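You operate a simulated robot arm through the tools that you are given. There is no shell and no other tool. Be economical: measure what you need, move in short steps, check, and stop when the job is done.

The job below is to be done with a simulated two-armed robot. You get a single attempt, and the scene is never put back.

JOB
Press the tare button three times. Put the 20 mm setting block from the top of the side table on top of the silver tin and the 40 mm setting block on top of the blue tin. Put the tall pot on the top of the side table away on the middle shelf of the drying rack. Put three of the clear cartridges from the top of the side table on the purple batt. Open the wall cupboard door. The order is free. Set down upright: tall pot, clear cartridge.

Only the result counts: the job must be done as asked and must still hold three seconds after the hand-in. Knocking over, shifting, dropping, spilling or breaking anything else fails it.

ROBOT AND FRAMES
Two 7-joint arms with three-finger grippers on one trunk, on a base that drives. Base frame: it is fixed to the floor where the robot stands at the start and does not move with it; the origin is under the middle of the robot, x ahead of it, y to its left, z up; the surface under the hand at the start is at about z = 0.9. Lengths are in m, angles in rad, forces in N, time in s.
The left shoulder is at the start at [0.07, 0.146, 1.212], the right one opposite. With the tool pointing down near the work surface each hand reaches from about 0.3 to 0.68 m from the robot's upright axis, wherever it stands, measured 20 degrees to its own side. Places, roughly: blue tin (6x6x6 cm) [-0.9, 0.3, 0.9]; clear cartridge [-1.25, -0.25, 1]; middle shelf of the drying rack (42x24 cm) [-0.8, -2.48, 0.88]; purple batt (18x18x1 cm) [-1.2, -2.3, 0.3]; setting block [-1, 0, 1]; silver tin (7x7x6 cm) [-1, -0.4, 0.9]; tall pot (6x6x7 cm) [-1, -0.5, 0.9]; tare button [0.5, 0, 0.9]; wall cupboard door [-3, 3.9, 1.6]. Payload 2.2 kg a hand.
The TCP of each hand is the grasp point between the finger pads, 0.028 m short of the fingertips. In the tool frame z runs along the fingers and y along their closing line. Largest opening 0.102 m; the body of the gripper starts 0.071 m behind the TCP.
Orientation is told as [roll, pitch, yaw] about the base's x, y, z axes, in that order, counted from this pose: with the fingers straight down and closing along the base's y, the tool's x points along the base's -x, its y along +y and its z along -z.

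CONTROLS
- The arms move only by the tool jog_arm. It takes "left_steps", "right_steps" or both (then of equal length, played together; a hand with none holds still); each is a list of rows, each an object (a shift or turn left out is 0, a gripper value left out holds the last) with "fingers": the opening in per cent of the stroke, from 0 (shut) to 100 (fully open); "linear": the shift along the tool's x, y, z in units of 20 mm (1.0 is 20 mm), a list of three; "angular": the turn, a rotation vector about the tool's x, y, z in units of 8 degrees (1.0 is 8 degrees), a list of three. In form: [{"fingers": fingers, "linear": [dx, dy, dz], "angular": [ax, ay, az]}, ...]. A call has 1 to 20 rows; each row shifts and turns the commanded pose from where the row before left it, along the tool's axes as they then stand. A call with a number of a shift or a turn outside -1 to 1 is refused whole. Rows are played at 5 a second. More than 0.05 m and 0.15 rad between two rows, or a gripper value outside its range, and nothing of the call is played. A pose out of reach is approached as far as the arm can. The call stops where the force on the tool passes 40 N (or 10 N more than at its start, if that is more) or the arm is blocked; 0.2 s more then pass. Each finger halts on what it meets, pressing with about 23 N; the grip force reading is that of the motor and also rises with nothing between the fingers. The clock runs only during rows and for 0.2 s after the last one: add rows that do not move to give the fingers time. It gives the time, the measured TCP pose, the force on the tool (base axes), the opening and the grip force at its end, in the units of the frame above (readings bear some noise), with the torque about the TCP (base axes, N m) and any sound that the robot's microphone picked up.
- Cameras (640 x 400 px; columns grow to the right, rows downward): "scene" is now at [0.1173, -0.0013, 1.408]; the picture's right is [0.00, -1.00, 0.00], its down [-0.92, -0.00, -0.39] and it looks along [0.39, 0.00, -0.92] (base axes); focal length 214 px, centre (320, 200). "left" rides on the left gripper at [0.072, 0.038, -0.086] in its tool frame; the picture's right is [-0.47, 0.88, 0.00], its down [-0.60, -0.32, -0.73] and it looks along [-0.65, -0.34, 0.68] (tool axes); focal length 256 px, centre (320, 200). "right" rides on the right gripper at [0.069, 0.044, -0.086] in its tool frame; the picture's right is [-0.53, 0.85, 0.00], its down [-0.58, -0.36, -0.73] and it looks along [-0.62, -0.39, 0.68] (tool axes); focal length 256 px, centre (320, 200). There is no depth. A picture from a camera that has moved, and an enlarged one, comes with that camera's place and axes in the base frame and with its lens. The place of the scene camera against the robot may be out by one fixed shift of up to 0.018 m in any direction.
- grab_frame(camera): a new picture of that camera. No time passes.
- lift_body(by): slides the trunk up (or, below 0, down) by that many m; the arms and the scene camera ride with it, the base frame stays. It gives what a move gives, with no picture.
- drive_base(legs): drives the robot by 1 to 6 legs, each [ahead, left, turn to the left] in m, m and rad, along the robot's own axes; the way and the turn of a leg run together, so that a leg with both is an arc; at most 1.5 m and 3.142 rad a leg. The arms and the cameras ride along, it lands a little off, and it stops where it bumps. It gives what a move gives.
- turn_head(pan, tilt): turns the head with the scene camera to pan (to the left, within 1.501 rad either way) and tilt (down, from -0.506 to 1.204), counted from straight ahead of the robot. It gives what a move gives.
- enlarge(camera, box): a new picture of the part [left, top, right, bottom] of that camera's present view, enlarged. No time passes.
- close_job(): hands the job in; it is judged then, once.

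Work in short steps. Places have to be worked out from the pictures, the camera data and where the tool is seen: move nearer, look again, correct. Check each grasp and each placing, and mend what went wrong. You have 207 turns and 210 pictures in all, those below and enlarged ones among them. Open the grippers and draw the arms clear of the work before you hand the job in, unless the task says otherwise.

The tools are called after "Request:" by a JSON object that holds its "method" and its "body". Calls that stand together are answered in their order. jog_arm: Moves the arms, as the interface text tells. Its arguments: {"type":"object","properties":{"left_steps":{"type":"array","items":{"type":"object","properties":{"fingers":{"type":"number"},"linear":{"type":"array","items":{"type":"number"}},"angular":{"type":"array","items":{"type":"number"}}}}},"right_steps":{"type":"array","items":{"type":"object","properties":{"fingers":{"type":"number"},"linear":{"type":"array","items":{"type":"number"}},"angular":{"type":"array","items":{"type":"number"}}}}}},"required":[]} The other tools are called the same way: lift_body (by) slides the trunk up or down; drive_base (legs) drives the base; turn_head (pan, tilt) turns the head that bears the scene camera; grab_frame (camera) takes a picture; enlarge (camera, box) takes an enlarged picture of a part of a camera's view; close_job () hands the job in.

At the start:

```text
t: 0.0
left_ee_pos: [0.3412, 0.4602, 1.2327]
left_orientation: [0.0, -0.002, 0.001]
left_contact_force: [-0.3, -0.4, -0.3]
left_ft_torque: [0.01, 0.01, 0.02]
left_finger_gap: 0.102
left_grasp_force: 0.0
right_ee_pos: [0.4473, 0.0446, 1.163]
right_orientation: [0.003, -0.001, -0.002]
right_contact_force: [-0.2, -0.8, 0.0]
right_ft_torque: [-0.03, 0.0, 0.01]
right_finger_gap: 0.1023
right_grasp_force: 0.1
trunk travel left (down, up): [-0.75, 0.19]
robot x, y, heading: [-0.0039, -0.0002, -0.002]
head pan, tilt: [0.002, 1.171]
```

scene: 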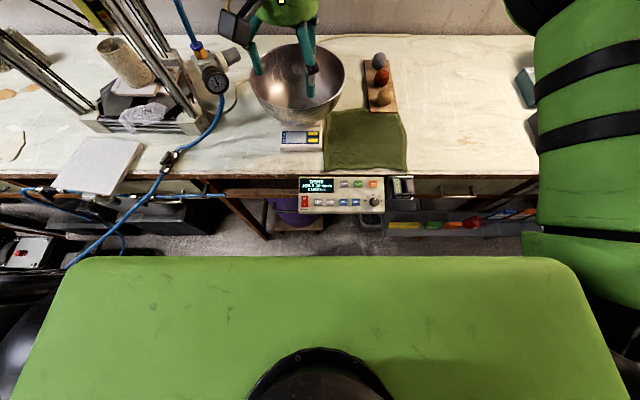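
right: 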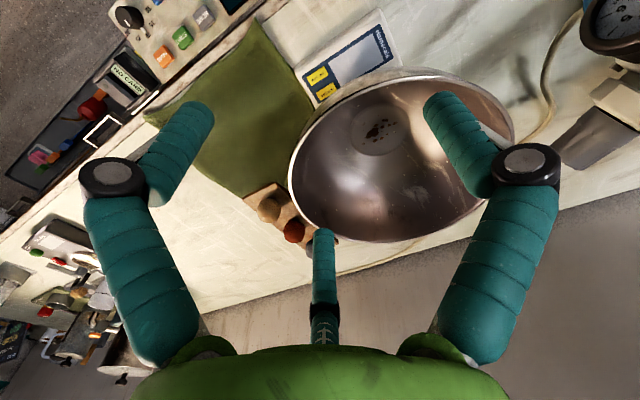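
left: 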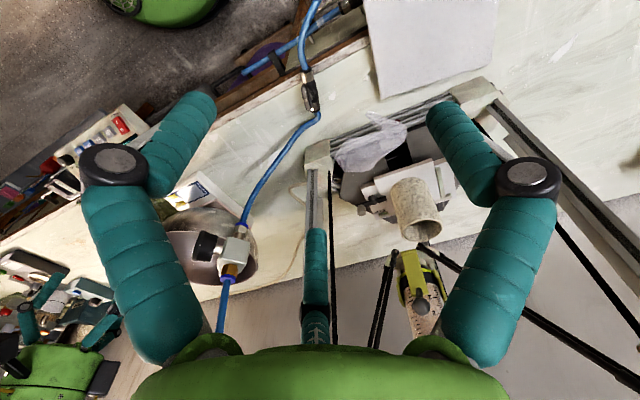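

The scale sits ahead with two yellow buttons; I enlarge both views to find which one is the tare button.

Request:
{"method": "enlarge", "body": {"camera": "scene", "box": [260, 100, 360, 162]}}

Request:
{"method": "enlarge", "body": {"camera": "right", "box": [290, 20, 400, 110]}}

```text
6.40 times, centred on (310, 131) of scene
camera zoom: at [0.1173, -0.0013, 1.408], right [0.0, -1.0, 0.0], down [-0.92, 0.0, -0.39], along [0.39, 0.0, -0.92], focal length 1373 px, centre (384, 642)
```

zoom: 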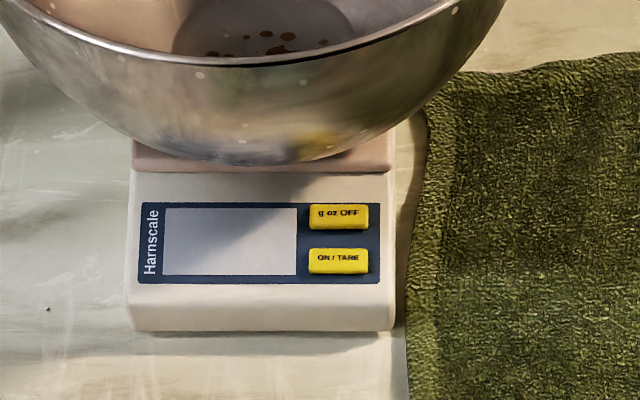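

```text
4.44 times, centred on (345, 65) of right
camera zoom: at [0.3785, 0.0885, 1.2474], right [0.54, 0.84, 0.0], down [0.58, -0.37, 0.73], along [0.62, -0.39, -0.68], focal length 1138 px, centre (209, 800)
```

zoom: 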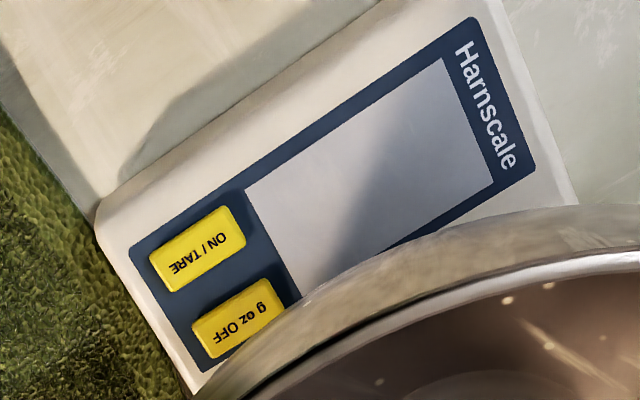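

TARE is the near button, at about (0.482, 0.02, 0.93), and the bowl rim overhangs close to it. I close the right hand, lower it short of the bowl, tilt the fingers forward and look.

Request:
{"method": "jog_arm", "body": {"right_steps": [{"fingers": 0, "linear": [0.5, -0.25, 0.8]}, {"linear": [0.5, -0.25, 0.8]}, {"linear": [0.5, -0.25, 0.8]}, {"linear": [0.5, -0.25, 0.8]}, {"linear": [0.5, -0.25, 0.8]}, {"angular": [0, -1, 0]}, {"angular": [0, -1, 0]}, {"angular": [0, -1, 0]}, {"angular": [0, -1, 0]}, {}]}}

Request:
{"method": "grab_frame", "body": {"camera": "right"}}

Request:
{"method": "grab_frame", "body": {"camera": "scene"}}

```text
t: 2.2
left_ee_pos: [0.3403, 0.461, 1.2316]
left_orientation: [-0.001, -0.003, 0.003]
left_contact_force: [0.5, 0.7, -0.8]
left_ft_torque: [0.03, 0.02, 0.01]
left_finger_gap: 0.1019
left_grasp_force: 0.1
right_ee_pos: [0.3961, 0.0188, 1.0846]
right_orientation: [0.004, -0.558, -0.002]
right_contact_force: [-1.1, 0.2, 0.2]
right_ft_torque: [0.03, 0.02, 0.02]
right_finger_gap: 0.0023
right_grasp_force: 23.5
trunk travel left (down, up): [-0.75, 0.19]
robot x, y, heading: [0.0026, 0.0, -0.003]
head pan, tilt: [0.002, 1.171]
```

```text
204 pictures are left
camera right: at [0.293, 0.0643, 1.1187], right [0.45, 0.84, 0.29], down [0.1, -0.37, 0.93], along [0.89, -0.39, -0.25], focal length 256 px, centre (320, 200)
```

right: 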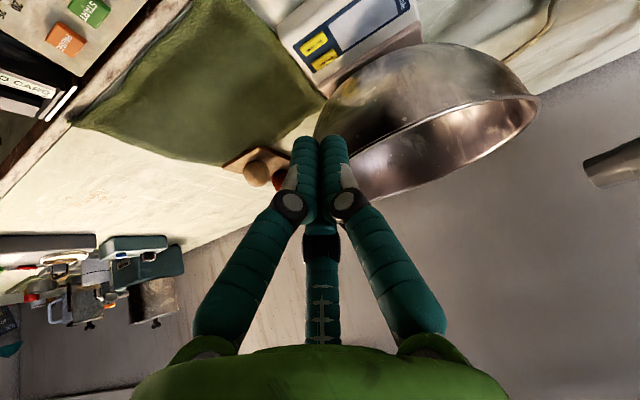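

```text
203 pictures are left
camera scene: at [0.1174, -0.0014, 1.4079], right [0.0, -1.0, 0.0], down [-0.92, 0.0, -0.39], along [0.39, 0.0, -0.92], focal length 214 px, centre (320, 200)
```

scene: 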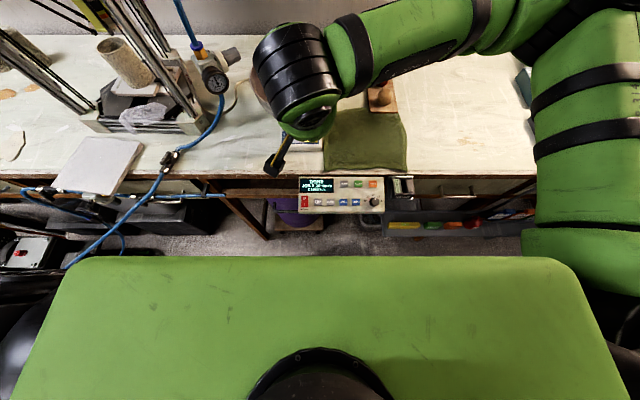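

Both views agree: TARE is at (0.4805, 0.0214, 0.930). Next I hover 2 cm short of it and look.

Request:
{"method": "jog_arm", "body": {"right_steps": [{"linear": [0.025, 0.02, 0.9]}, {"linear": [0.025, 0.02, 0.9]}, {"linear": [0.025, 0.02, 0.9]}, {"linear": [0.025, 0.02, 0.9]}, {"linear": [0.025, 0.02, 0.9]}, {"linear": [0.025, 0.02, 0.9]}, {"linear": [0.025, 0.02, 0.9]}, {}, {}]}}

Request:
{"method": "grab_frame", "body": {"camera": "right"}}

```text
t: 4.2
left_ee_pos: [0.3402, 0.4607, 1.2332]
left_orientation: [-0.002, -0.001, 0.0]
left_contact_force: [-0.7, 0.0, 0.2]
left_ft_torque: [0.01, -0.01, 0.0]
left_finger_gap: 0.102
left_grasp_force: 0.1
right_ee_pos: [0.4594, 0.0219, 0.9744]
right_orientation: [0.001, -0.558, -0.002]
right_contact_force: [-0.4, 0.0, 0.4]
right_ft_torque: [-0.02, 0.0, 0.01]
right_finger_gap: 0.0022
right_grasp_force: 22.9
trunk travel left (down, up): [-0.75, 0.19]
robot x, y, heading: [-0.0005, -0.0008, -0.002]
head pan, tilt: [0.002, 1.171]
```

```text
202 pictures are left
camera right: at [0.356, 0.0662, 1.0099], right [0.45, 0.84, 0.28], down [0.1, -0.37, 0.93], along [0.89, -0.39, -0.25], focal length 256 px, centre (320, 200)
```

right: 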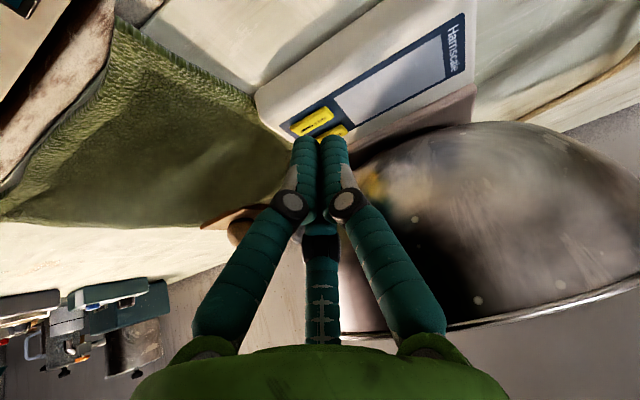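

Aligned in y. I shift over the button and go straight down until just about contact.

Request:
{"method": "jog_arm", "body": {"right_steps": [{"linear": [-0.51, 0, 0.32]}, {"linear": [0.265, 0, 0.424]}, {"linear": [0.106, 0, 0.17]}, {"linear": [0.053, 0, 0.085]}, {}]}}

Request:
{"method": "grab_frame", "body": {"camera": "right"}}

```text
t: 5.4
left_ee_pos: [0.3404, 0.4613, 1.2315]
left_orientation: [0.0, -0.002, 0.002]
left_contact_force: [0.1, -0.2, -0.3]
left_ft_torque: [0.0, 0.01, 0.02]
left_finger_gap: 0.1021
left_grasp_force: 0.0
right_ee_pos: [0.4728, 0.0222, 0.9571]
right_orientation: [0.002, -0.56, -0.002]
right_contact_force: [-0.5, 0.4, 2.1]
right_ft_torque: [-0.01, 0.02, 0.02]
right_finger_gap: 0.002
right_grasp_force: 22.8
trunk travel left (down, up): [-0.75, 0.19]
robot x, y, heading: [0.0017, 0.0001, 0.002]
head pan, tilt: [0.002, 1.171]
heard: click
```

```text
201 pictures are left
camera right: at [0.3686, 0.0663, 0.9922], right [0.45, 0.84, 0.29], down [0.1, -0.37, 0.93], along [0.89, -0.39, -0.25], focal length 256 px, centre (320, 200)
```

right: 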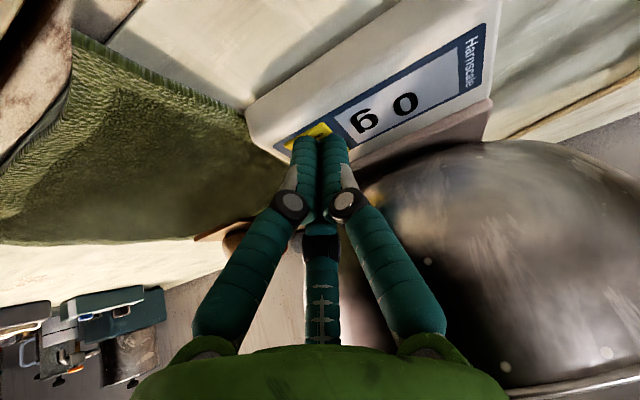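

A click, and the display came on with "0 g", so TARE has registered once. I lift 8 mm and press again.

Request:
{"method": "jog_arm", "body": {"right_steps": [{"linear": [-0.212, 0, -0.34]}, {}, {}, {"linear": [0.159, 0, 0.255]}, {"linear": [0.053, 0, 0.085]}, {}]}}

```text
t: 6.8
left_ee_pos: [0.3413, 0.4603, 1.2326]
left_orientation: [0.0, -0.002, 0.001]
left_contact_force: [-0.8, -0.5, 0.5]
left_ft_torque: [-0.01, 0.0, 0.0]
left_finger_gap: 0.1021
left_grasp_force: 0.1
right_ee_pos: [0.4721, 0.024, 0.9571]
right_orientation: [0.001, -0.56, -0.003]
right_contact_force: [-0.2, -0.1, 0.8]
right_ft_torque: [0.04, -0.03, -0.04]
right_finger_gap: 0.0017
right_grasp_force: 23.1
trunk travel left (down, up): [-0.75, 0.19]
robot x, y, heading: [-0.0008, 0.0021, 0.004]
head pan, tilt: [0.002, 1.171]
heard: click
```

Second click heard. Third press the same way.

Request:
{"method": "jog_arm", "body": {"right_steps": [{"linear": [-0.212, 0, -0.34]}, {}, {}, {"linear": [0.159, 0, 0.255]}, {"linear": [0.053, 0, 0.085]}, {}]}}

```text
t: 8.2
left_ee_pos: [0.3402, 0.4602, 1.2315]
left_orientation: [-0.001, -0.002, 0.001]
left_contact_force: [-0.1, 0.2, -0.4]
left_ft_torque: [-0.02, -0.02, -0.04]
left_finger_gap: 0.1018
left_grasp_force: 0.2
right_ee_pos: [0.4731, 0.0231, 0.9576]
right_orientation: [0.003, -0.559, -0.002]
right_contact_force: [-1.2, 0.5, 2.0]
right_ft_torque: [0.02, 0.03, -0.01]
right_finger_gap: 0.0022
right_grasp_force: 23.2
trunk travel left (down, up): [-0.75, 0.19]
robot x, y, heading: [0.003, 0.0024, -0.006]
head pan, tilt: [0.002, 1.171]
heard: click
```

Three clicks in all. I withdraw along the tool axis, straighten the hand, and check the scale.

Request:
{"method": "jog_arm", "body": {"right_steps": [{"linear": [0, 0, -1]}, {"linear": [0, 0, -1]}, {"linear": [0, 0, -1]}, {"linear": [0, 0, -1]}, {"linear": [0, 0, -1]}, {"linear": [0, 0, -1]}, {"linear": [0, 0, -1]}, {"linear": [0, 0, -1]}, {"angular": [0, 1, 0]}, {"angular": [0, 1, 0]}, {"angular": [0, 1, 0]}, {"angular": [0, 1, 0]}, {"linear": [0, 0, -1]}, {"linear": [0, 0, -1]}]}}

Request:
{"method": "turn_head", "body": {"pan": 0, "tilt": 0.7}}

Request:
{"method": "grab_frame", "body": {"camera": "scene"}}

Request:
{"method": "turn_head", "body": {"pan": 1.5, "tilt": 0.5}}

Request:
{"method": "grab_frame", "body": {"camera": "scene"}}

Request:
{"method": "turn_head", "body": {"pan": -1.5, "tilt": 0.5}}

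Request:
{"method": "grab_frame", "body": {"camera": "scene"}}

```text
t: 11.2
left_ee_pos: [0.3405, 0.4612, 1.2332]
left_orientation: [-0.003, -0.002, -0.001]
left_contact_force: [-1.0, 0.2, 0.1]
left_ft_torque: [-0.04, 0.0, -0.01]
left_finger_gap: 0.1024
left_grasp_force: 0.1
right_ee_pos: [0.3859, 0.0221, 1.1348]
right_orientation: [0.003, 0.0, 0.0]
right_contact_force: [-0.1, 0.2, -0.3]
right_ft_torque: [-0.04, -0.01, 0.03]
right_finger_gap: 0.0019
right_grasp_force: 23.1
trunk travel left (down, up): [-0.75, 0.19]
robot x, y, heading: [-0.0012, -0.0033, 0.0]
head pan, tilt: [0.002, 1.171]
```

```text
t: 12.1
left_ee_pos: [0.3418, 0.4601, 1.2319]
left_orientation: [0.0, -0.003, 0.001]
left_contact_force: [-0.7, 0.8, -0.9]
left_ft_torque: [0.01, -0.01, -0.01]
left_finger_gap: 0.1019
left_grasp_force: 0.1
right_ee_pos: [0.3885, 0.0227, 1.136]
right_orientation: [0.002, -0.002, 0.0]
right_contact_force: [0.3, -0.4, -0.3]
right_ft_torque: [-0.01, -0.01, 0.01]
right_finger_gap: 0.0023
right_grasp_force: 23.3
trunk travel left (down, up): [-0.75, 0.19]
robot x, y, heading: [-0.0001, 0.0008, -0.004]
head pan, tilt: [0.0, 0.7]
```

```text
200 pictures are left
camera scene: at [0.1441, -0.0014, 1.4422], right [0.0, -1.0, 0.0], down [-0.64, 0.0, -0.76], along [0.76, 0.0, -0.64], focal length 214 px, centre (320, 200)
```

scene: 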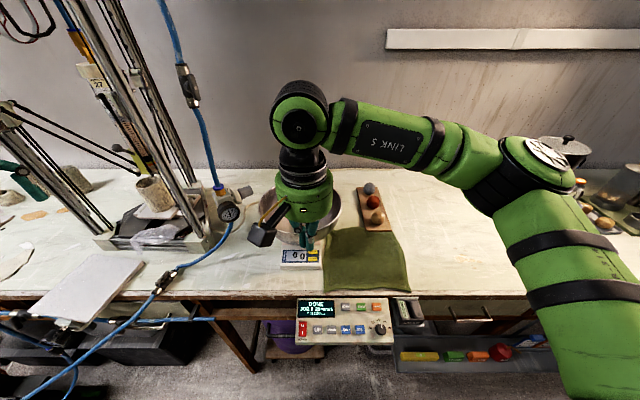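

```text
t: 13.7
left_ee_pos: [0.3406, 0.4606, 1.2327]
left_orientation: [-0.002, -0.002, 0.002]
left_contact_force: [0.6, 0.4, -0.4]
left_ft_torque: [0.01, -0.01, 0.04]
left_finger_gap: 0.1018
left_grasp_force: 0.1
right_ee_pos: [0.3869, 0.0229, 1.1346]
right_orientation: [0.001, -0.001, 0.0]
right_contact_force: [0.5, -0.3, -0.3]
right_ft_torque: [0.04, 0.0, 0.03]
right_finger_gap: 0.0019
right_grasp_force: 22.5
trunk travel left (down, up): [-0.75, 0.19]
robot x, y, heading: [-0.0008, 0.0001, 0.002]
head pan, tilt: [1.499, 0.499]
```

```text
199 pictures are left
camera scene: at [0.0657, 0.0893, 1.46], right [1.0, -0.07, 0.0], down [-0.03, -0.48, -0.88], along [0.06, 0.88, -0.48], focal length 214 px, centre (320, 200)
```

scene: 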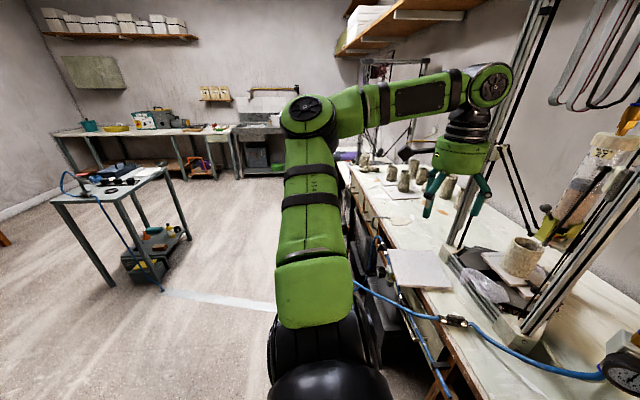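

```text
t: 16.3
left_ee_pos: [0.3412, 0.4614, 1.2326]
left_orientation: [-0.001, -0.002, 0.003]
left_contact_force: [0.0, -0.6, 0.7]
left_ft_torque: [-0.05, -0.03, -0.03]
left_finger_gap: 0.1022
left_grasp_force: 0.1
right_ee_pos: [0.3869, 0.022, 1.1332]
right_orientation: [0.0, -0.002, -0.001]
right_contact_force: [-0.4, 0.2, -1.0]
right_ft_torque: [0.02, -0.01, -0.01]
right_finger_gap: 0.0024
right_grasp_force: 23.1
trunk travel left (down, up): [-0.75, 0.19]
robot x, y, heading: [-0.003, 0.0011, -0.0]
head pan, tilt: [-1.499, 0.499]
```

```text
198 pictures are left
camera scene: at [0.0657, -0.0922, 1.46], right [-1.0, -0.07, 0.0], down [-0.03, 0.48, -0.88], along [0.06, -0.88, -0.48], focal length 214 px, centre (320, 200)
```

scene: 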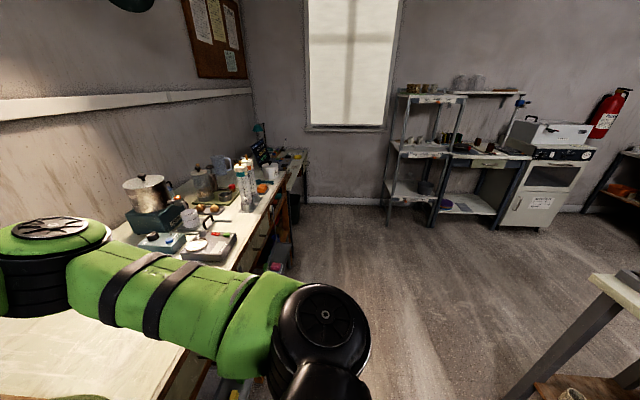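

The scale was pressed three times. The side table's front edge is about x = -0.83; I back up a little and turn right halfway to look.

Request:
{"method": "drive_base", "body": {"legs": [[-0.2, 0, 0], [0, 0, -1.57]]}}

Request:
{"method": "turn_head", "body": {"pan": -1.4, "tilt": 0.7}}

Request:
{"method": "grab_frame", "body": {"camera": "scene"}}

```text
t: 21.7
left_ee_pos: [0.2665, -0.3334, 1.2322]
left_orientation: [-0.003, -0.001, -1.553]
left_contact_force: [0.2, 0.4, -0.3]
left_ft_torque: [-0.01, -0.04, -0.01]
left_finger_gap: 0.1019
left_grasp_force: 0.0
right_ee_pos: [-0.1696, -0.3859, 1.1352]
right_orientation: [0.003, -0.003, -1.557]
right_contact_force: [-0.5, 0.8, 0.0]
right_ft_torque: [0.02, 0.0, 0.03]
right_finger_gap: 0.0022
right_grasp_force: 22.8
trunk travel left (down, up): [-0.75, 0.19]
robot x, y, heading: [-0.2013, 0.0027, -1.549]
head pan, tilt: [-1.499, 0.499]
```

```text
t: 22.4
left_ee_pos: [0.2677, -0.3321, 1.2322]
left_orientation: [-0.002, -0.002, -1.553]
left_contact_force: [-0.1, 0.0, 0.2]
left_ft_torque: [0.01, -0.01, 0.03]
left_finger_gap: 0.1022
left_grasp_force: 0.1
right_ee_pos: [-0.171, -0.3868, 1.135]
right_orientation: [0.002, 0.0, -1.557]
right_contact_force: [0.3, 0.6, -0.2]
right_ft_torque: [0.0, 0.0, 0.02]
right_finger_gap: 0.002
right_grasp_force: 22.8
trunk travel left (down, up): [-0.75, 0.19]
robot x, y, heading: [-0.2023, 0.0016, -1.555]
head pan, tilt: [-1.4, 0.7]
```

```text
197 pictures are left
camera scene: at [-0.2738, -0.067, 1.4423], right [-0.19, 0.98, 0.0], down [0.63, 0.12, -0.77], along [-0.75, -0.14, -0.64], focal length 214 px, centre (320, 200)
```

scene: 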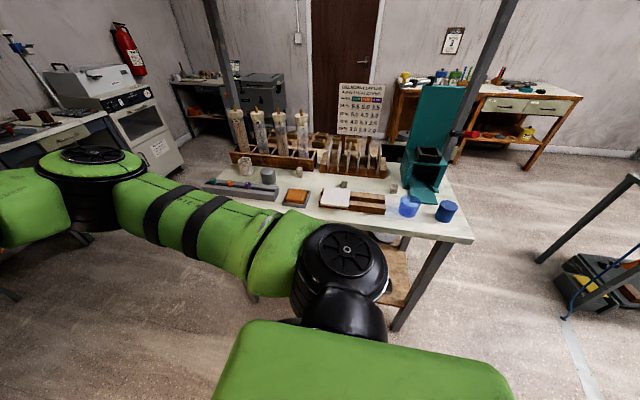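

The side table is in view; I enlarge it.

Request:
{"method": "enlarge", "body": {"camera": "scene", "box": [190, 80, 480, 260]}}

Request:
{"method": "enlarge", "body": {"camera": "scene", "box": [200, 150, 330, 231]}}

```text
2.21 times, centred on (335, 170) of scene
camera zoom: at [-0.2738, -0.067, 1.4423], right [-0.19, 0.98, 0.0], down [0.63, 0.12, -0.77], along [-0.75, -0.14, -0.64], focal length 473 px, centre (287, 266)
```

zoom: 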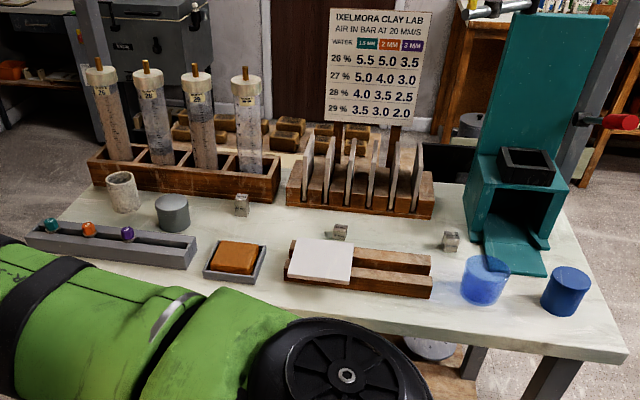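

```text
4.92 times, centred on (265, 190) of scene
camera zoom: at [-0.2738, -0.067, 1.4423], right [-0.19, 0.98, 0.0], down [0.63, 0.12, -0.77], along [-0.75, -0.14, -0.64], focal length 1056 px, centre (591, 247)
```

zoom: 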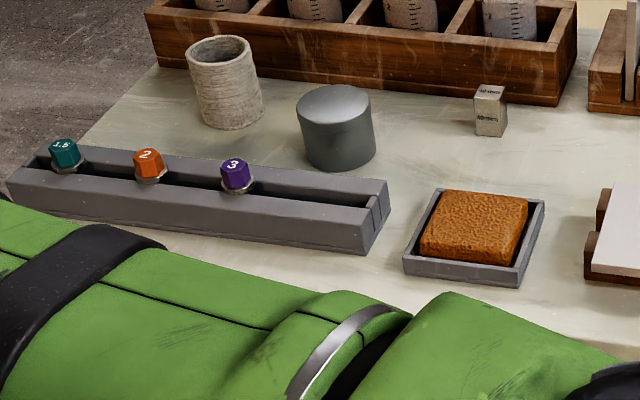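

I turn the remaining quarter to face the side table, then look with the head level on it.

Request:
{"method": "drive_base", "body": {"legs": [[0, 0, -1.59]]}}

Request:
{"method": "turn_head", "body": {"pan": 0, "tilt": 0.7}}

Request:
{"method": "grab_frame", "body": {"camera": "scene"}}

```text
t: 26.6
left_ee_pos: [-0.534, -0.4642, 1.2325]
left_orientation: [-0.002, -0.003, -3.128]
left_contact_force: [0.4, 0.4, -0.2]
left_ft_torque: [0.01, 0.01, 0.01]
left_finger_gap: 0.102
left_grasp_force: 0.0
right_ee_pos: [-0.5871, -0.0272, 1.1342]
right_orientation: [0.001, 0.0, -3.132]
right_contact_force: [0.1, -0.2, -0.1]
right_ft_torque: [0.0, -0.02, -0.02]
right_finger_gap: 0.0022
right_grasp_force: 22.7
trunk travel left (down, up): [-0.75, 0.19]
robot x, y, heading: [-0.1993, -0.0005, -3.131]
head pan, tilt: [-1.4, 0.7]
```

```text
t: 28.2
left_ee_pos: [-0.5351, -0.4637, 1.2317]
left_orientation: [-0.001, 0.0, -3.127]
left_contact_force: [-0.1, 0.7, 0.2]
left_ft_torque: [-0.02, -0.04, 0.02]
left_finger_gap: 0.1019
left_grasp_force: 0.0
right_ee_pos: [-0.5877, -0.0272, 1.1347]
right_orientation: [0.001, -0.003, -3.127]
right_contact_force: [-0.2, -0.1, 0.0]
right_ft_torque: [-0.05, -0.02, 0.03]
right_finger_gap: 0.002
right_grasp_force: 23.6
trunk travel left (down, up): [-0.75, 0.19]
robot x, y, heading: [-0.1999, 0.0011, -3.131]
head pan, tilt: [0.0, 0.7]
```

```text
194 pictures are left
camera scene: at [-0.326, -0.0027, 1.4423], right [-0.01, 1.0, 0.0], down [0.64, 0.01, -0.76], along [-0.76, -0.01, -0.64], focal length 214 px, centre (320, 200)
```

scene: 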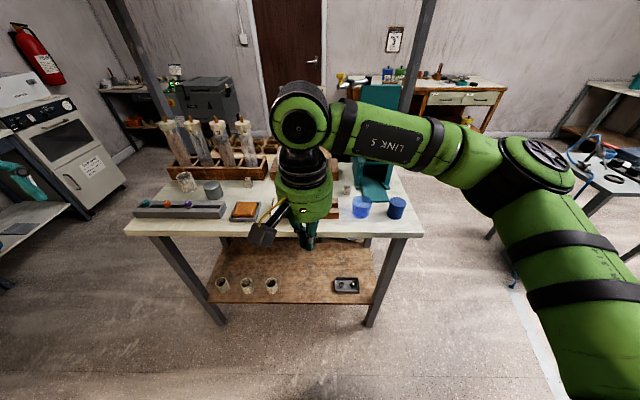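

The table spans y ≈ -0.68..0.33 and has a lower shelf. I drive 0.2 closer and look with the wrist cameras to read the blocks.

Request:
{"method": "drive_base", "body": {"legs": [[0.2, 0, -0.01]]}}

Request:
{"method": "grab_frame", "body": {"camera": "right"}}

Request:
{"method": "grab_frame", "body": {"camera": "left"}}

Request:
{"method": "grab_frame", "body": {"camera": "scene"}}

```text
t: 29.8
left_ee_pos: [-0.737, -0.4635, 1.2336]
left_orientation: [0.002, -0.004, -3.134]
left_contact_force: [0.0, -0.7, 0.2]
left_ft_torque: [-0.01, -0.03, 0.03]
left_finger_gap: 0.1023
left_grasp_force: 0.1
right_ee_pos: [-0.7864, -0.0266, 1.1353]
right_orientation: [0.003, -0.004, -3.138]
right_contact_force: [-0.1, -0.6, 0.0]
right_ft_torque: [-0.05, 0.04, -0.01]
right_finger_gap: 0.0022
right_grasp_force: 23.0
trunk travel left (down, up): [-0.75, 0.19]
robot x, y, heading: [-0.3995, 0.004, -3.142]
head pan, tilt: [0.0, 0.7]
```

```text
193 pictures are left
camera right: at [-0.7158, -0.0686, 1.2203], right [-0.53, -0.85, 0.0], down [-0.58, 0.36, 0.73], along [-0.62, 0.39, -0.68], focal length 256 px, centre (320, 200)
```

right: 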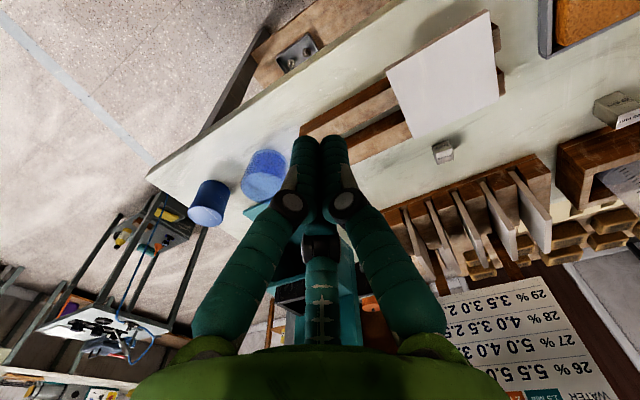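

```text
192 pictures are left
camera left: at [-0.6655, -0.5015, 1.3193], right [-0.46, -0.89, 0.0], down [-0.6, 0.31, 0.73], along [-0.65, 0.34, -0.68], focal length 256 px, centre (320, 200)
```

left: 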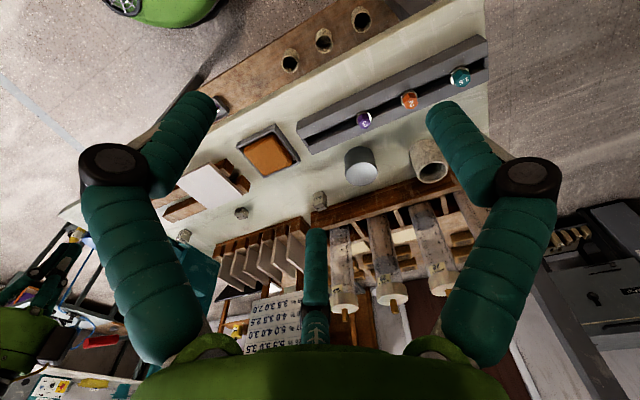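

```text
191 pictures are left
camera scene: at [-0.5243, -0.0034, 1.4426], right [0.0, 1.0, 0.0], down [0.64, 0.0, -0.77], along [-0.77, 0.0, -0.64], focal length 214 px, centre (320, 200)
```

scene: 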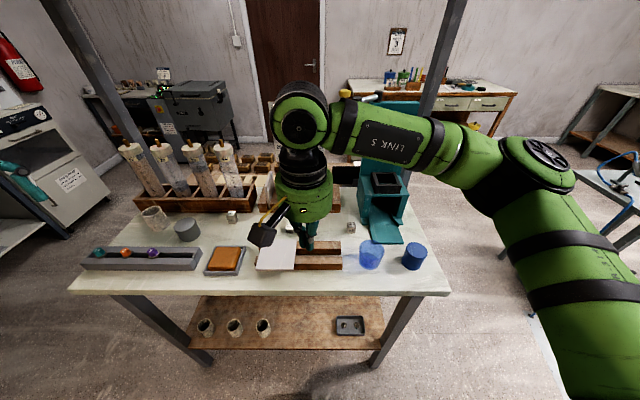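

I enlarge the three blocks to read their labels.

Request:
{"method": "enlarge", "body": {"camera": "right", "box": [420, 130, 470, 170]}}

Request:
{"method": "enlarge", "body": {"camera": "right", "box": [570, 80, 640, 130]}}

Request:
{"method": "enlarge", "body": {"camera": "scene", "box": [210, 190, 290, 240]}}

Request:
{"method": "enlarge", "body": {"camera": "scene", "box": [325, 190, 435, 275]}}

Request:
{"method": "enlarge", "body": {"camera": "left", "box": [170, 170, 350, 282]}}

```text
10.00 times, centred on (445, 150) of right
camera zoom: at [-0.7158, -0.0686, 1.2203], right [-0.53, -0.85, 0.0], down [-0.58, 0.36, 0.73], along [-0.62, 0.39, -0.68], focal length 2560 px, centre (-930, 700)
```

zoom: 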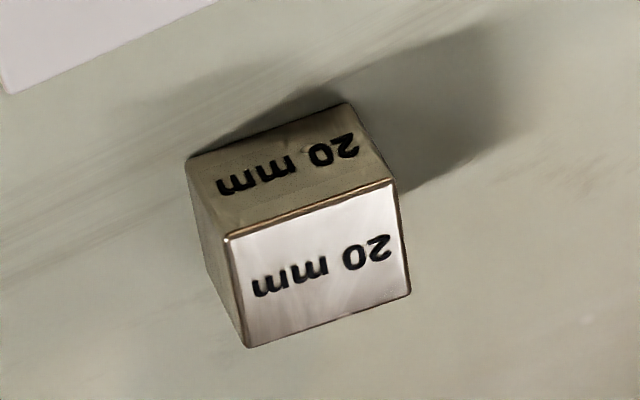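

```text
8.00 times, centred on (605, 105) of right
camera zoom: at [-0.7158, -0.0686, 1.2203], right [-0.53, -0.85, 0.0], down [-0.58, 0.36, 0.73], along [-0.62, 0.39, -0.68], focal length 2048 px, centre (-1960, 960)
```

zoom: 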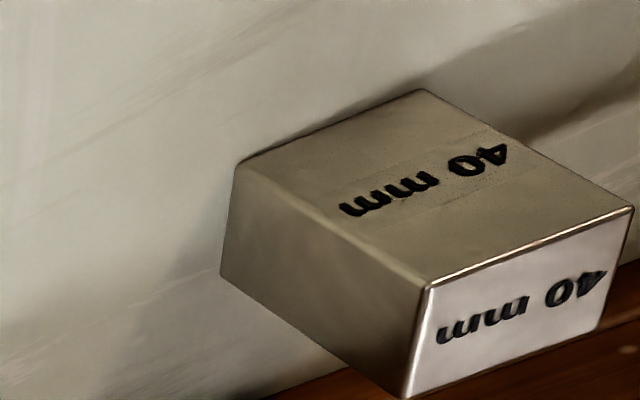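

```text
8.00 times, centred on (250, 215) of scene
camera zoom: at [-0.5243, -0.0034, 1.4426], right [0.0, 1.0, 0.0], down [0.64, 0.0, -0.77], along [-0.77, 0.0, -0.64], focal length 1716 px, centre (880, 80)
```

zoom: 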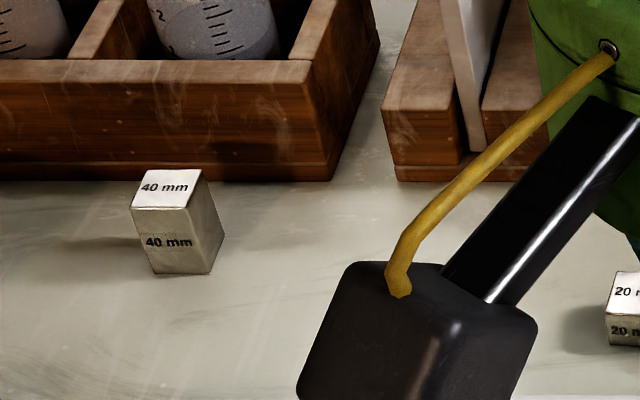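

```text
4.71 times, centred on (380, 232) of scene
camera zoom: at [-0.5243, -0.0034, 1.4426], right [0.0, 1.0, 0.0], down [0.64, 0.0, -0.77], along [-0.77, 0.0, -0.64], focal length 1009 px, centre (38, 47)
```

zoom: 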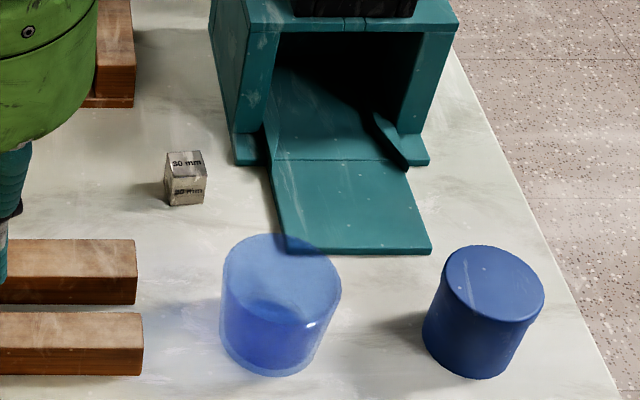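

```text
3.56 times, centred on (260, 226) of left
camera zoom: at [-0.6655, -0.5015, 1.3193], right [-0.46, -0.89, 0.0], down [-0.6, 0.31, 0.73], along [-0.65, 0.34, -0.68], focal length 910 px, centre (533, 108)
```

zoom: 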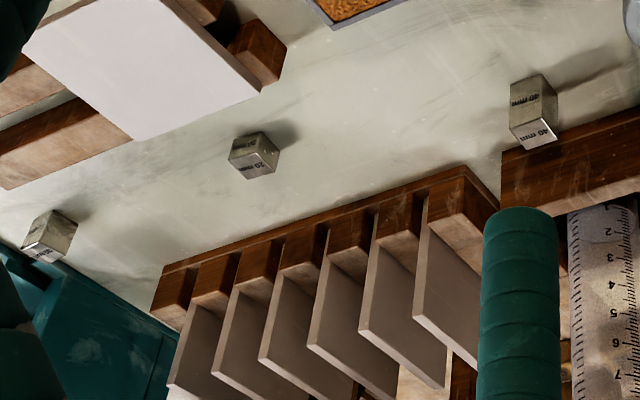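

The labels read: the 20 mm block is at about (-1.009, -0.101) and the 40 mm block at about (-1.05, -0.30). Silver tin is at (-0.97, -0.43), opaque blue tin at (-0.885, 0.26). I tuck the right hand away to its side, then shift the base left 0.1 and ahead 0.04.

Request:
{"method": "jog_arm", "body": {"right_steps": [{"linear": [0.1, -1, -0.5]}, {"linear": [0.1, -1, -0.5]}, {"linear": [0.1, -1, -0.5]}, {"linear": [0.1, -1, -0.5]}, {"linear": [0.1, -1, -0.5]}, {"linear": [0.1, -1, -0.5]}, {"linear": [0.1, -1, -0.5]}, {"linear": [0.1, -1, -0.5]}, {"linear": [0.1, -1, -0.5]}, {"linear": [0.1, -1, -0.5]}, {"linear": [0.1, -1, 0]}, {"linear": [0.1, -1, 0]}, {"linear": [0.1, -1, 0]}, {"linear": [0.1, -1, 0]}, {"linear": [0.1, -1, 0]}, {"linear": [0.1, -1, 0]}]}}

Request:
{"method": "drive_base", "body": {"legs": [[0.04, 0.104, 0]]}}

Request:
{"method": "grab_frame", "body": {"camera": "scene"}}

```text
t: 33.2
left_ee_pos: [-0.7398, -0.4622, 1.2327]
left_orientation: [0.0, 0.0, -3.136]
left_contact_force: [0.2, -0.7, 0.9]
left_ft_torque: [-0.01, 0.02, 0.0]
left_finger_gap: 0.1017
left_grasp_force: 0.0
right_ee_pos: [-0.7571, 0.2969, 1.2316]
right_orientation: [0.002, 0.0, -3.137]
right_contact_force: [0.2, 0.6, 0.9]
right_ft_torque: [-0.01, -0.02, 0.01]
right_finger_gap: 0.0022
right_grasp_force: 23.2
trunk travel left (down, up): [-0.75, 0.19]
robot x, y, heading: [-0.3998, -0.0006, -3.143]
head pan, tilt: [0.0, 0.7]
```

```text
t: 34.4
left_ee_pos: [-0.7757, -0.5629, 1.2342]
left_orientation: [0.002, 0.0, -3.133]
left_contact_force: [0.8, -0.2, 0.3]
left_ft_torque: [-0.03, 0.0, -0.01]
left_finger_gap: 0.1022
left_grasp_force: 0.0
right_ee_pos: [-0.7937, 0.1965, 1.2312]
right_orientation: [0.006, -0.002, -3.136]
right_contact_force: [0.9, 0.5, 0.4]
right_ft_torque: [-0.04, 0.01, 0.03]
right_finger_gap: 0.0022
right_grasp_force: 23.2
trunk travel left (down, up): [-0.75, 0.19]
robot x, y, heading: [-0.4375, -0.1078, -3.132]
head pan, tilt: [0.0, 0.7]
```

```text
185 pictures are left
camera scene: at [-0.5645, -0.1025, 1.4424], right [-0.01, 1.0, 0.0], down [0.64, 0.0, -0.77], along [-0.77, -0.01, -0.64], focal length 214 px, centre (320, 200)
```

scene: 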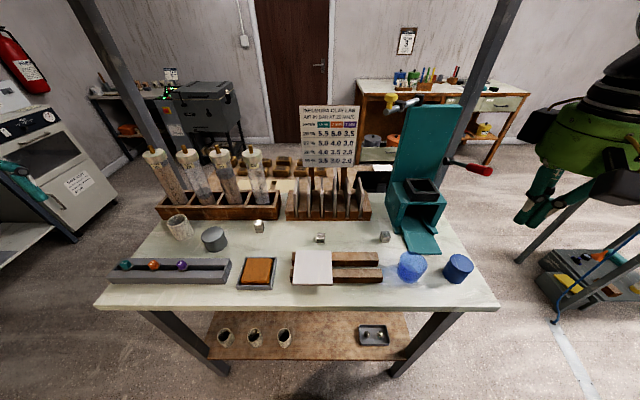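

No bump. I bring the open left hand over toward the 20 mm block at hover height.

Request:
{"method": "jog_arm", "body": {"left_steps": [{"linear": [-0.4, -1, 0.1]}, {"linear": [-0.4, -1, 0.1]}, {"linear": [-0.4, -1, 0.1]}, {"linear": [-0.4, -1, 0.1]}, {"linear": [-0.4, -1, 0.1]}, {"linear": [-0.4, -1, 0.1]}, {"linear": [-0.4, -1, 0.1]}, {"linear": [-0.4, -1, 0.1]}, {"linear": [-0.4, -1, 0.1]}, {"linear": [-0.4, -1, 0.1]}, {"linear": [-0.4, -1, 0.1]}, {"linear": [-0.4, -1, 0.1]}, {"linear": [-0.4, -1, 0.1]}, {"linear": [-0.4, -1, 0.1]}, {"linear": [-0.4, -1, 0.1]}, {"linear": [-0.4, -1, 0.1]}, {"linear": [-0.4, -1, 0.1]}, {"linear": [-0.4, -1, 0.1]}, {"linear": [-0.4, -1, 0.1]}, {"linear": [-0.4, -1, 0.1]}]}}

Request:
{"method": "grab_frame", "body": {"camera": "left"}}

Request:
{"method": "enlarge", "body": {"camera": "scene", "box": [240, 205, 350, 274]}}

```text
t: 38.6
left_ee_pos: [-0.9069, -0.244, 1.1973]
left_orientation: [-0.004, -0.003, -3.135]
left_contact_force: [0.1, 0.1, 0.2]
left_ft_torque: [-0.02, 0.03, 0.0]
left_finger_gap: 0.1018
left_grasp_force: 0.0
left hand out of reach, approached as far as the arm can: row 17, 18, 19, 20
right_ee_pos: [-0.7971, 0.1937, 1.2316]
right_orientation: [0.001, 0.001, -3.137]
right_contact_force: [-0.3, 0.2, -0.8]
right_ft_torque: [0.0, -0.02, 0.01]
right_finger_gap: 0.0022
right_grasp_force: 23.2
trunk travel left (down, up): [-0.75, 0.19]
robot x, y, heading: [-0.4355, -0.1023, -3.133]
head pan, tilt: [0.0, 0.7]
```

```text
184 pictures are left
camera left: at [-0.8352, -0.282, 1.2832], right [-0.46, -0.89, 0.0], down [-0.6, 0.31, 0.73], along [-0.65, 0.34, -0.68], focal length 256 px, centre (320, 200)
```

left: 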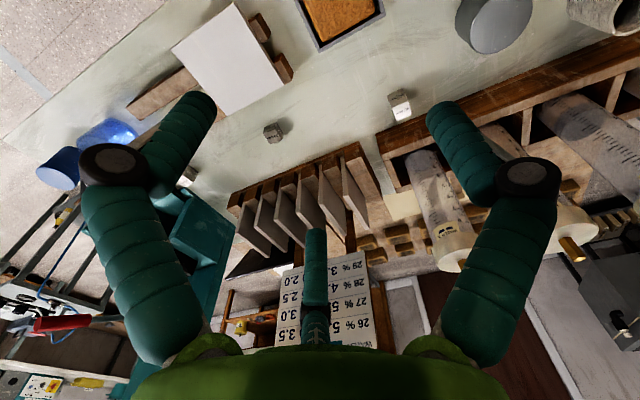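

```text
5.80 times, centred on (295, 240) of scene
camera zoom: at [-0.5657, -0.1058, 1.4422], right [-0.01, 1.0, 0.0], down [0.64, 0.0, -0.76], along [-0.76, 0.0, -0.64], focal length 1243 px, centre (465, -29)
```

zoom: 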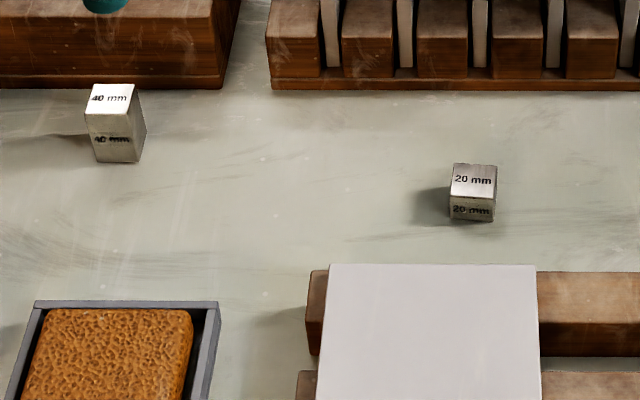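

The left arm's reach ends before the centre line, so I shift the base 0.2 to its right to put the 20 mm block on the left arm's side.

Request:
{"method": "drive_base", "body": {"legs": [[0, -0.2, 0]]}}

Request:
{"method": "grab_frame", "body": {"camera": "left"}}

```text
t: 40.2
left_ee_pos: [-0.9086, -0.0527, 1.1972]
left_orientation: [-0.003, -0.005, -3.13]
left_contact_force: [-0.2, -0.8, 0.1]
left_ft_torque: [0.04, -0.04, 0.0]
left_finger_gap: 0.1021
left_grasp_force: 0.0
right_ee_pos: [-0.7983, 0.3855, 1.2324]
right_orientation: [0.0, -0.002, -3.135]
right_contact_force: [-0.6, -0.7, 0.9]
right_ft_torque: [0.03, -0.01, 0.0]
right_finger_gap: 0.0019
right_grasp_force: 22.9
trunk travel left (down, up): [-0.75, 0.19]
robot x, y, heading: [-0.4401, 0.09, -3.13]
head pan, tilt: [0.0, 0.7]
```

```text
182 pictures are left
camera left: at [-0.8361, -0.0903, 1.2829], right [-0.46, -0.89, 0.0], down [-0.6, 0.31, 0.73], along [-0.65, 0.34, -0.68], focal length 256 px, centre (320, 200)
```

left: 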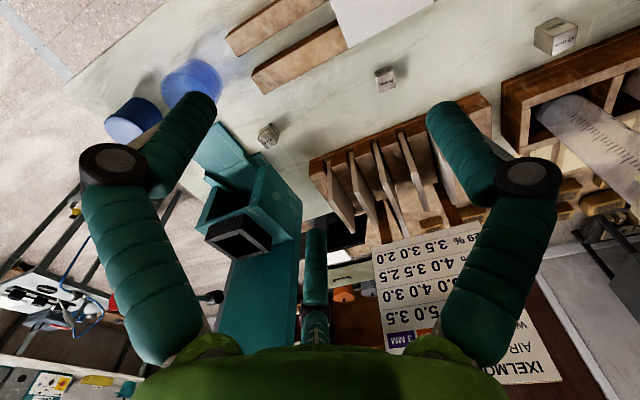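

Block confirmed at (-1.010, -0.103). I move over it to z ≈ 0.98 and check.

Request:
{"method": "jog_arm", "body": {"left_steps": [{"linear": [-0.5, 0.25, 1]}, {"linear": [-0.5, 0.25, 1]}, {"linear": [-0.5, 0.25, 1]}, {"linear": [-0.5, 0.25, 1]}, {"linear": [-0.5, 0.25, 1]}, {"linear": [-0.5, 0.25, 1]}, {"linear": [-0.5, 0.25, 1]}, {"linear": [-0.5, 0.25, 1]}, {"linear": [-0.5, 0.25, 1]}, {"linear": [-0.5, 0.25, 1]}, {}]}}

Request:
{"method": "grab_frame", "body": {"camera": "left"}}

```text
t: 42.6
left_ee_pos: [-0.9815, -0.1211, 1.0045]
left_orientation: [-0.002, -0.004, -3.132]
left_contact_force: [-0.9, 0.8, 0.2]
left_ft_torque: [-0.01, 0.01, 0.03]
left_finger_gap: 0.1018
left_grasp_force: 0.0
left hand out of reach, approached as far as the arm can: row 6, 7, 8, 9, 10
right_ee_pos: [-0.7982, 0.3885, 1.2314]
right_orientation: [0.001, -0.001, -3.133]
right_contact_force: [0.7, 0.0, -0.4]
right_ft_torque: [0.0, 0.05, -0.02]
right_finger_gap: 0.0021
right_grasp_force: 23.3
trunk travel left (down, up): [-0.75, 0.19]
robot x, y, heading: [-0.4413, 0.0915, -3.131]
head pan, tilt: [0.0, 0.7]
```

```text
181 pictures are left
camera left: at [-0.9089, -0.1593, 1.0915], right [-0.46, -0.89, 0.0], down [-0.6, 0.31, 0.74], along [-0.65, 0.34, -0.68], focal length 256 px, centre (320, 200)
```

left: 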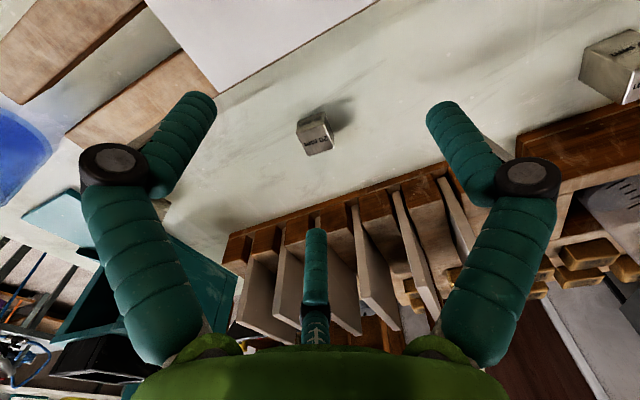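

The arm ran out of reach at x = -0.98, about 3 cm short. I pull the hand back 6 cm and drive the base 6 cm closer (the shelf edge below is at about -0.85).

Request:
{"method": "jog_arm", "body": {"left_steps": [{"linear": [1, 0, 0]}, {"linear": [1, 0, 0]}, {"linear": [1, 0, 0]}, {}]}}

Request:
{"method": "drive_base", "body": {"legs": [[0.06, 0, -0.01]]}}

```text
t: 43.6
left_ee_pos: [-0.9191, -0.1244, 1.0023]
left_orientation: [-0.002, -0.003, -3.131]
left_contact_force: [-0.1, 0.6, 0.0]
left_ft_torque: [-0.01, -0.03, 0.01]
left_finger_gap: 0.102
left_grasp_force: 0.1
right_ee_pos: [-0.7991, 0.3884, 1.2313]
right_orientation: [0.002, -0.002, -3.135]
right_contact_force: [-0.3, -0.1, -0.3]
right_ft_torque: [0.02, 0.0, 0.01]
right_finger_gap: 0.0021
right_grasp_force: 23.3
trunk travel left (down, up): [-0.75, 0.19]
robot x, y, heading: [-0.443, 0.0941, -3.127]
head pan, tilt: [0.0, 0.7]
```

```text
t: 44.5
left_ee_pos: [-0.9767, -0.1188, 1.0054]
left_orientation: [-0.004, -0.007, 3.141]
left_contact_force: [0.8, 0.5, 0.2]
left_ft_torque: [0.01, 0.05, -0.02]
left_finger_gap: 0.102
left_grasp_force: 0.0
right_ee_pos: [-0.8487, 0.3912, 1.2332]
right_orientation: [0.002, -0.008, 3.14]
right_contact_force: [0.7, -0.4, -0.6]
right_ft_torque: [-0.01, 0.03, 0.0]
right_finger_gap: 0.0022
right_grasp_force: 22.6
trunk travel left (down, up): [-0.75, 0.19]
robot x, y, heading: [-0.4983, 0.0936, 3.144]
head pan, tilt: [0.0, 0.7]
```

No bump. Now centre over the block and go down to z ≈ 0.95.

Request:
{"method": "jog_arm", "body": {"left_steps": [{"linear": [-0.83, -0.4, 0]}, {"linear": [-0.83, -0.4, 0]}, {"linear": [0, 0, 0.9]}, {"linear": [0, 0, 0.9]}, {"linear": [0, 0, 0.9]}, {}]}}

Request:
{"method": "grab_frame", "body": {"camera": "left"}}

```text
t: 45.9
left_ee_pos: [-1.0082, -0.1081, 0.954]
left_orientation: [-0.004, -0.002, 3.143]
left_contact_force: [0.4, 0.4, 0.2]
left_ft_torque: [0.0, 0.01, 0.0]
left_finger_gap: 0.1019
left_grasp_force: 0.1
left hand out of reach, approached as far as the arm can: row 5
right_ee_pos: [-0.855, 0.3922, 1.2314]
right_orientation: [0.002, -0.001, 3.141]
right_contact_force: [0.0, 0.1, 0.7]
right_ft_torque: [0.01, 0.0, 0.01]
right_finger_gap: 0.002
right_grasp_force: 23.0
trunk travel left (down, up): [-0.75, 0.19]
robot x, y, heading: [-0.5003, 0.0903, 3.145]
head pan, tilt: [0.0, 0.7]
```

```text
180 pictures are left
camera left: at [-0.937, -0.146, 1.0404], right [-0.47, -0.89, 0.0], down [-0.6, 0.31, 0.73], along [-0.65, 0.34, -0.68], focal length 256 px, centre (320, 200)
```

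left: 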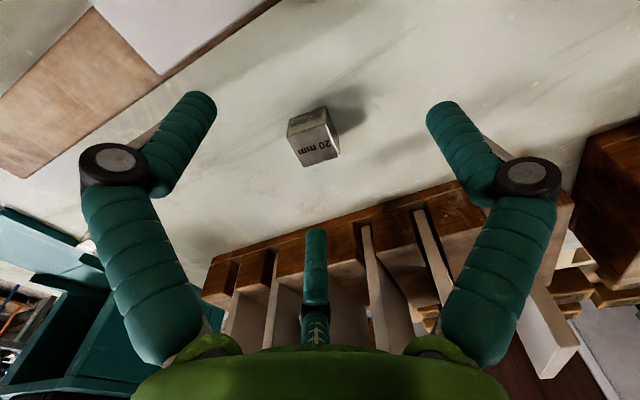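

The block is centred between the fingers, but the arm is at its limit downward, so I raise the hand 0.1 and lower the trunk 0.12 to reach z ≈ 0.934.

Request:
{"method": "jog_arm", "body": {"left_steps": [{"linear": [0, 0, -1]}, {"linear": [0, 0, -1]}, {"linear": [0, 0, -1]}, {"linear": [0, 0, -1]}, {"linear": [0, 0, -1]}, {}]}}

Request:
{"method": "lift_body", "body": {"by": -0.11}}

```text
t: 47.3
left_ee_pos: [-1.0099, -0.1073, 1.054]
left_orientation: [-0.002, -0.003, 3.142]
left_contact_force: [-0.2, -0.4, -0.1]
left_ft_torque: [0.02, 0.01, -0.01]
left_finger_gap: 0.1021
left_grasp_force: 0.1
right_ee_pos: [-0.8535, 0.3917, 1.2311]
right_orientation: [0.001, -0.002, 3.138]
right_contact_force: [-0.4, -0.2, 0.2]
right_ft_torque: [0.0, 0.01, -0.01]
right_finger_gap: 0.002
right_grasp_force: 23.4
trunk travel left (down, up): [-0.75, 0.19]
robot x, y, heading: [-0.5017, 0.0927, 3.141]
head pan, tilt: [0.0, 0.7]
```

```text
t: 48.8
left_ee_pos: [-1.0078, -0.1073, 0.9458]
left_orientation: [-0.003, -0.005, 3.142]
left_contact_force: [0.3, 0.0, 0.8]
left_ft_torque: [0.0, -0.02, 0.02]
left_finger_gap: 0.102
left_grasp_force: 0.2
right_ee_pos: [-0.853, 0.3907, 1.1218]
right_orientation: [0.001, -0.001, 3.14]
right_contact_force: [0.2, -0.1, 0.6]
right_ft_torque: [0.01, 0.02, -0.03]
right_finger_gap: 0.0018
right_grasp_force: 23.2
trunk travel left (down, up): [-0.64, 0.3]
robot x, y, heading: [-0.4971, 0.095, 3.135]
head pan, tilt: [0.0, 0.7]
```

Now down 13 mm and close on the block.

Request:
{"method": "jog_arm", "body": {"left_steps": [{"linear": [0, -0.15, 0.35]}, {"linear": [0, 0, 0.3]}, {}, {"fingers": 0}, {}, {}, {}]}}

Request:
{"method": "grab_frame", "body": {"camera": "left"}}

```text
t: 50.4
left_ee_pos: [-1.0091, -0.1021, 0.9301]
left_orientation: [-0.004, -0.006, 3.142]
left_contact_force: [-2.0, 0.0, 5.2]
left_ft_torque: [-0.03, 0.15, 0.02]
left_finger_gap: 0.0291
left_grasp_force: 23.3
right_ee_pos: [-0.8529, 0.3919, 1.1223]
right_orientation: [0.002, -0.002, 3.14]
right_contact_force: [0.4, 0.6, 0.2]
right_ft_torque: [-0.01, -0.01, -0.02]
right_finger_gap: 0.0021
right_grasp_force: 23.0
trunk travel left (down, up): [-0.64, 0.3]
robot x, y, heading: [-0.4996, 0.0952, 3.137]
head pan, tilt: [0.0, 0.7]
```

```text
179 pictures are left
camera left: at [-0.9369, -0.1409, 1.0165], right [-0.47, -0.89, 0.0], down [-0.6, 0.32, 0.74], along [-0.65, 0.34, -0.68], focal length 256 px, centre (320, 200)
```

left: 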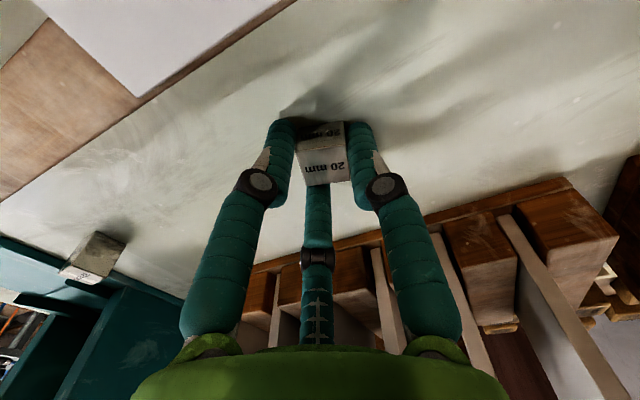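

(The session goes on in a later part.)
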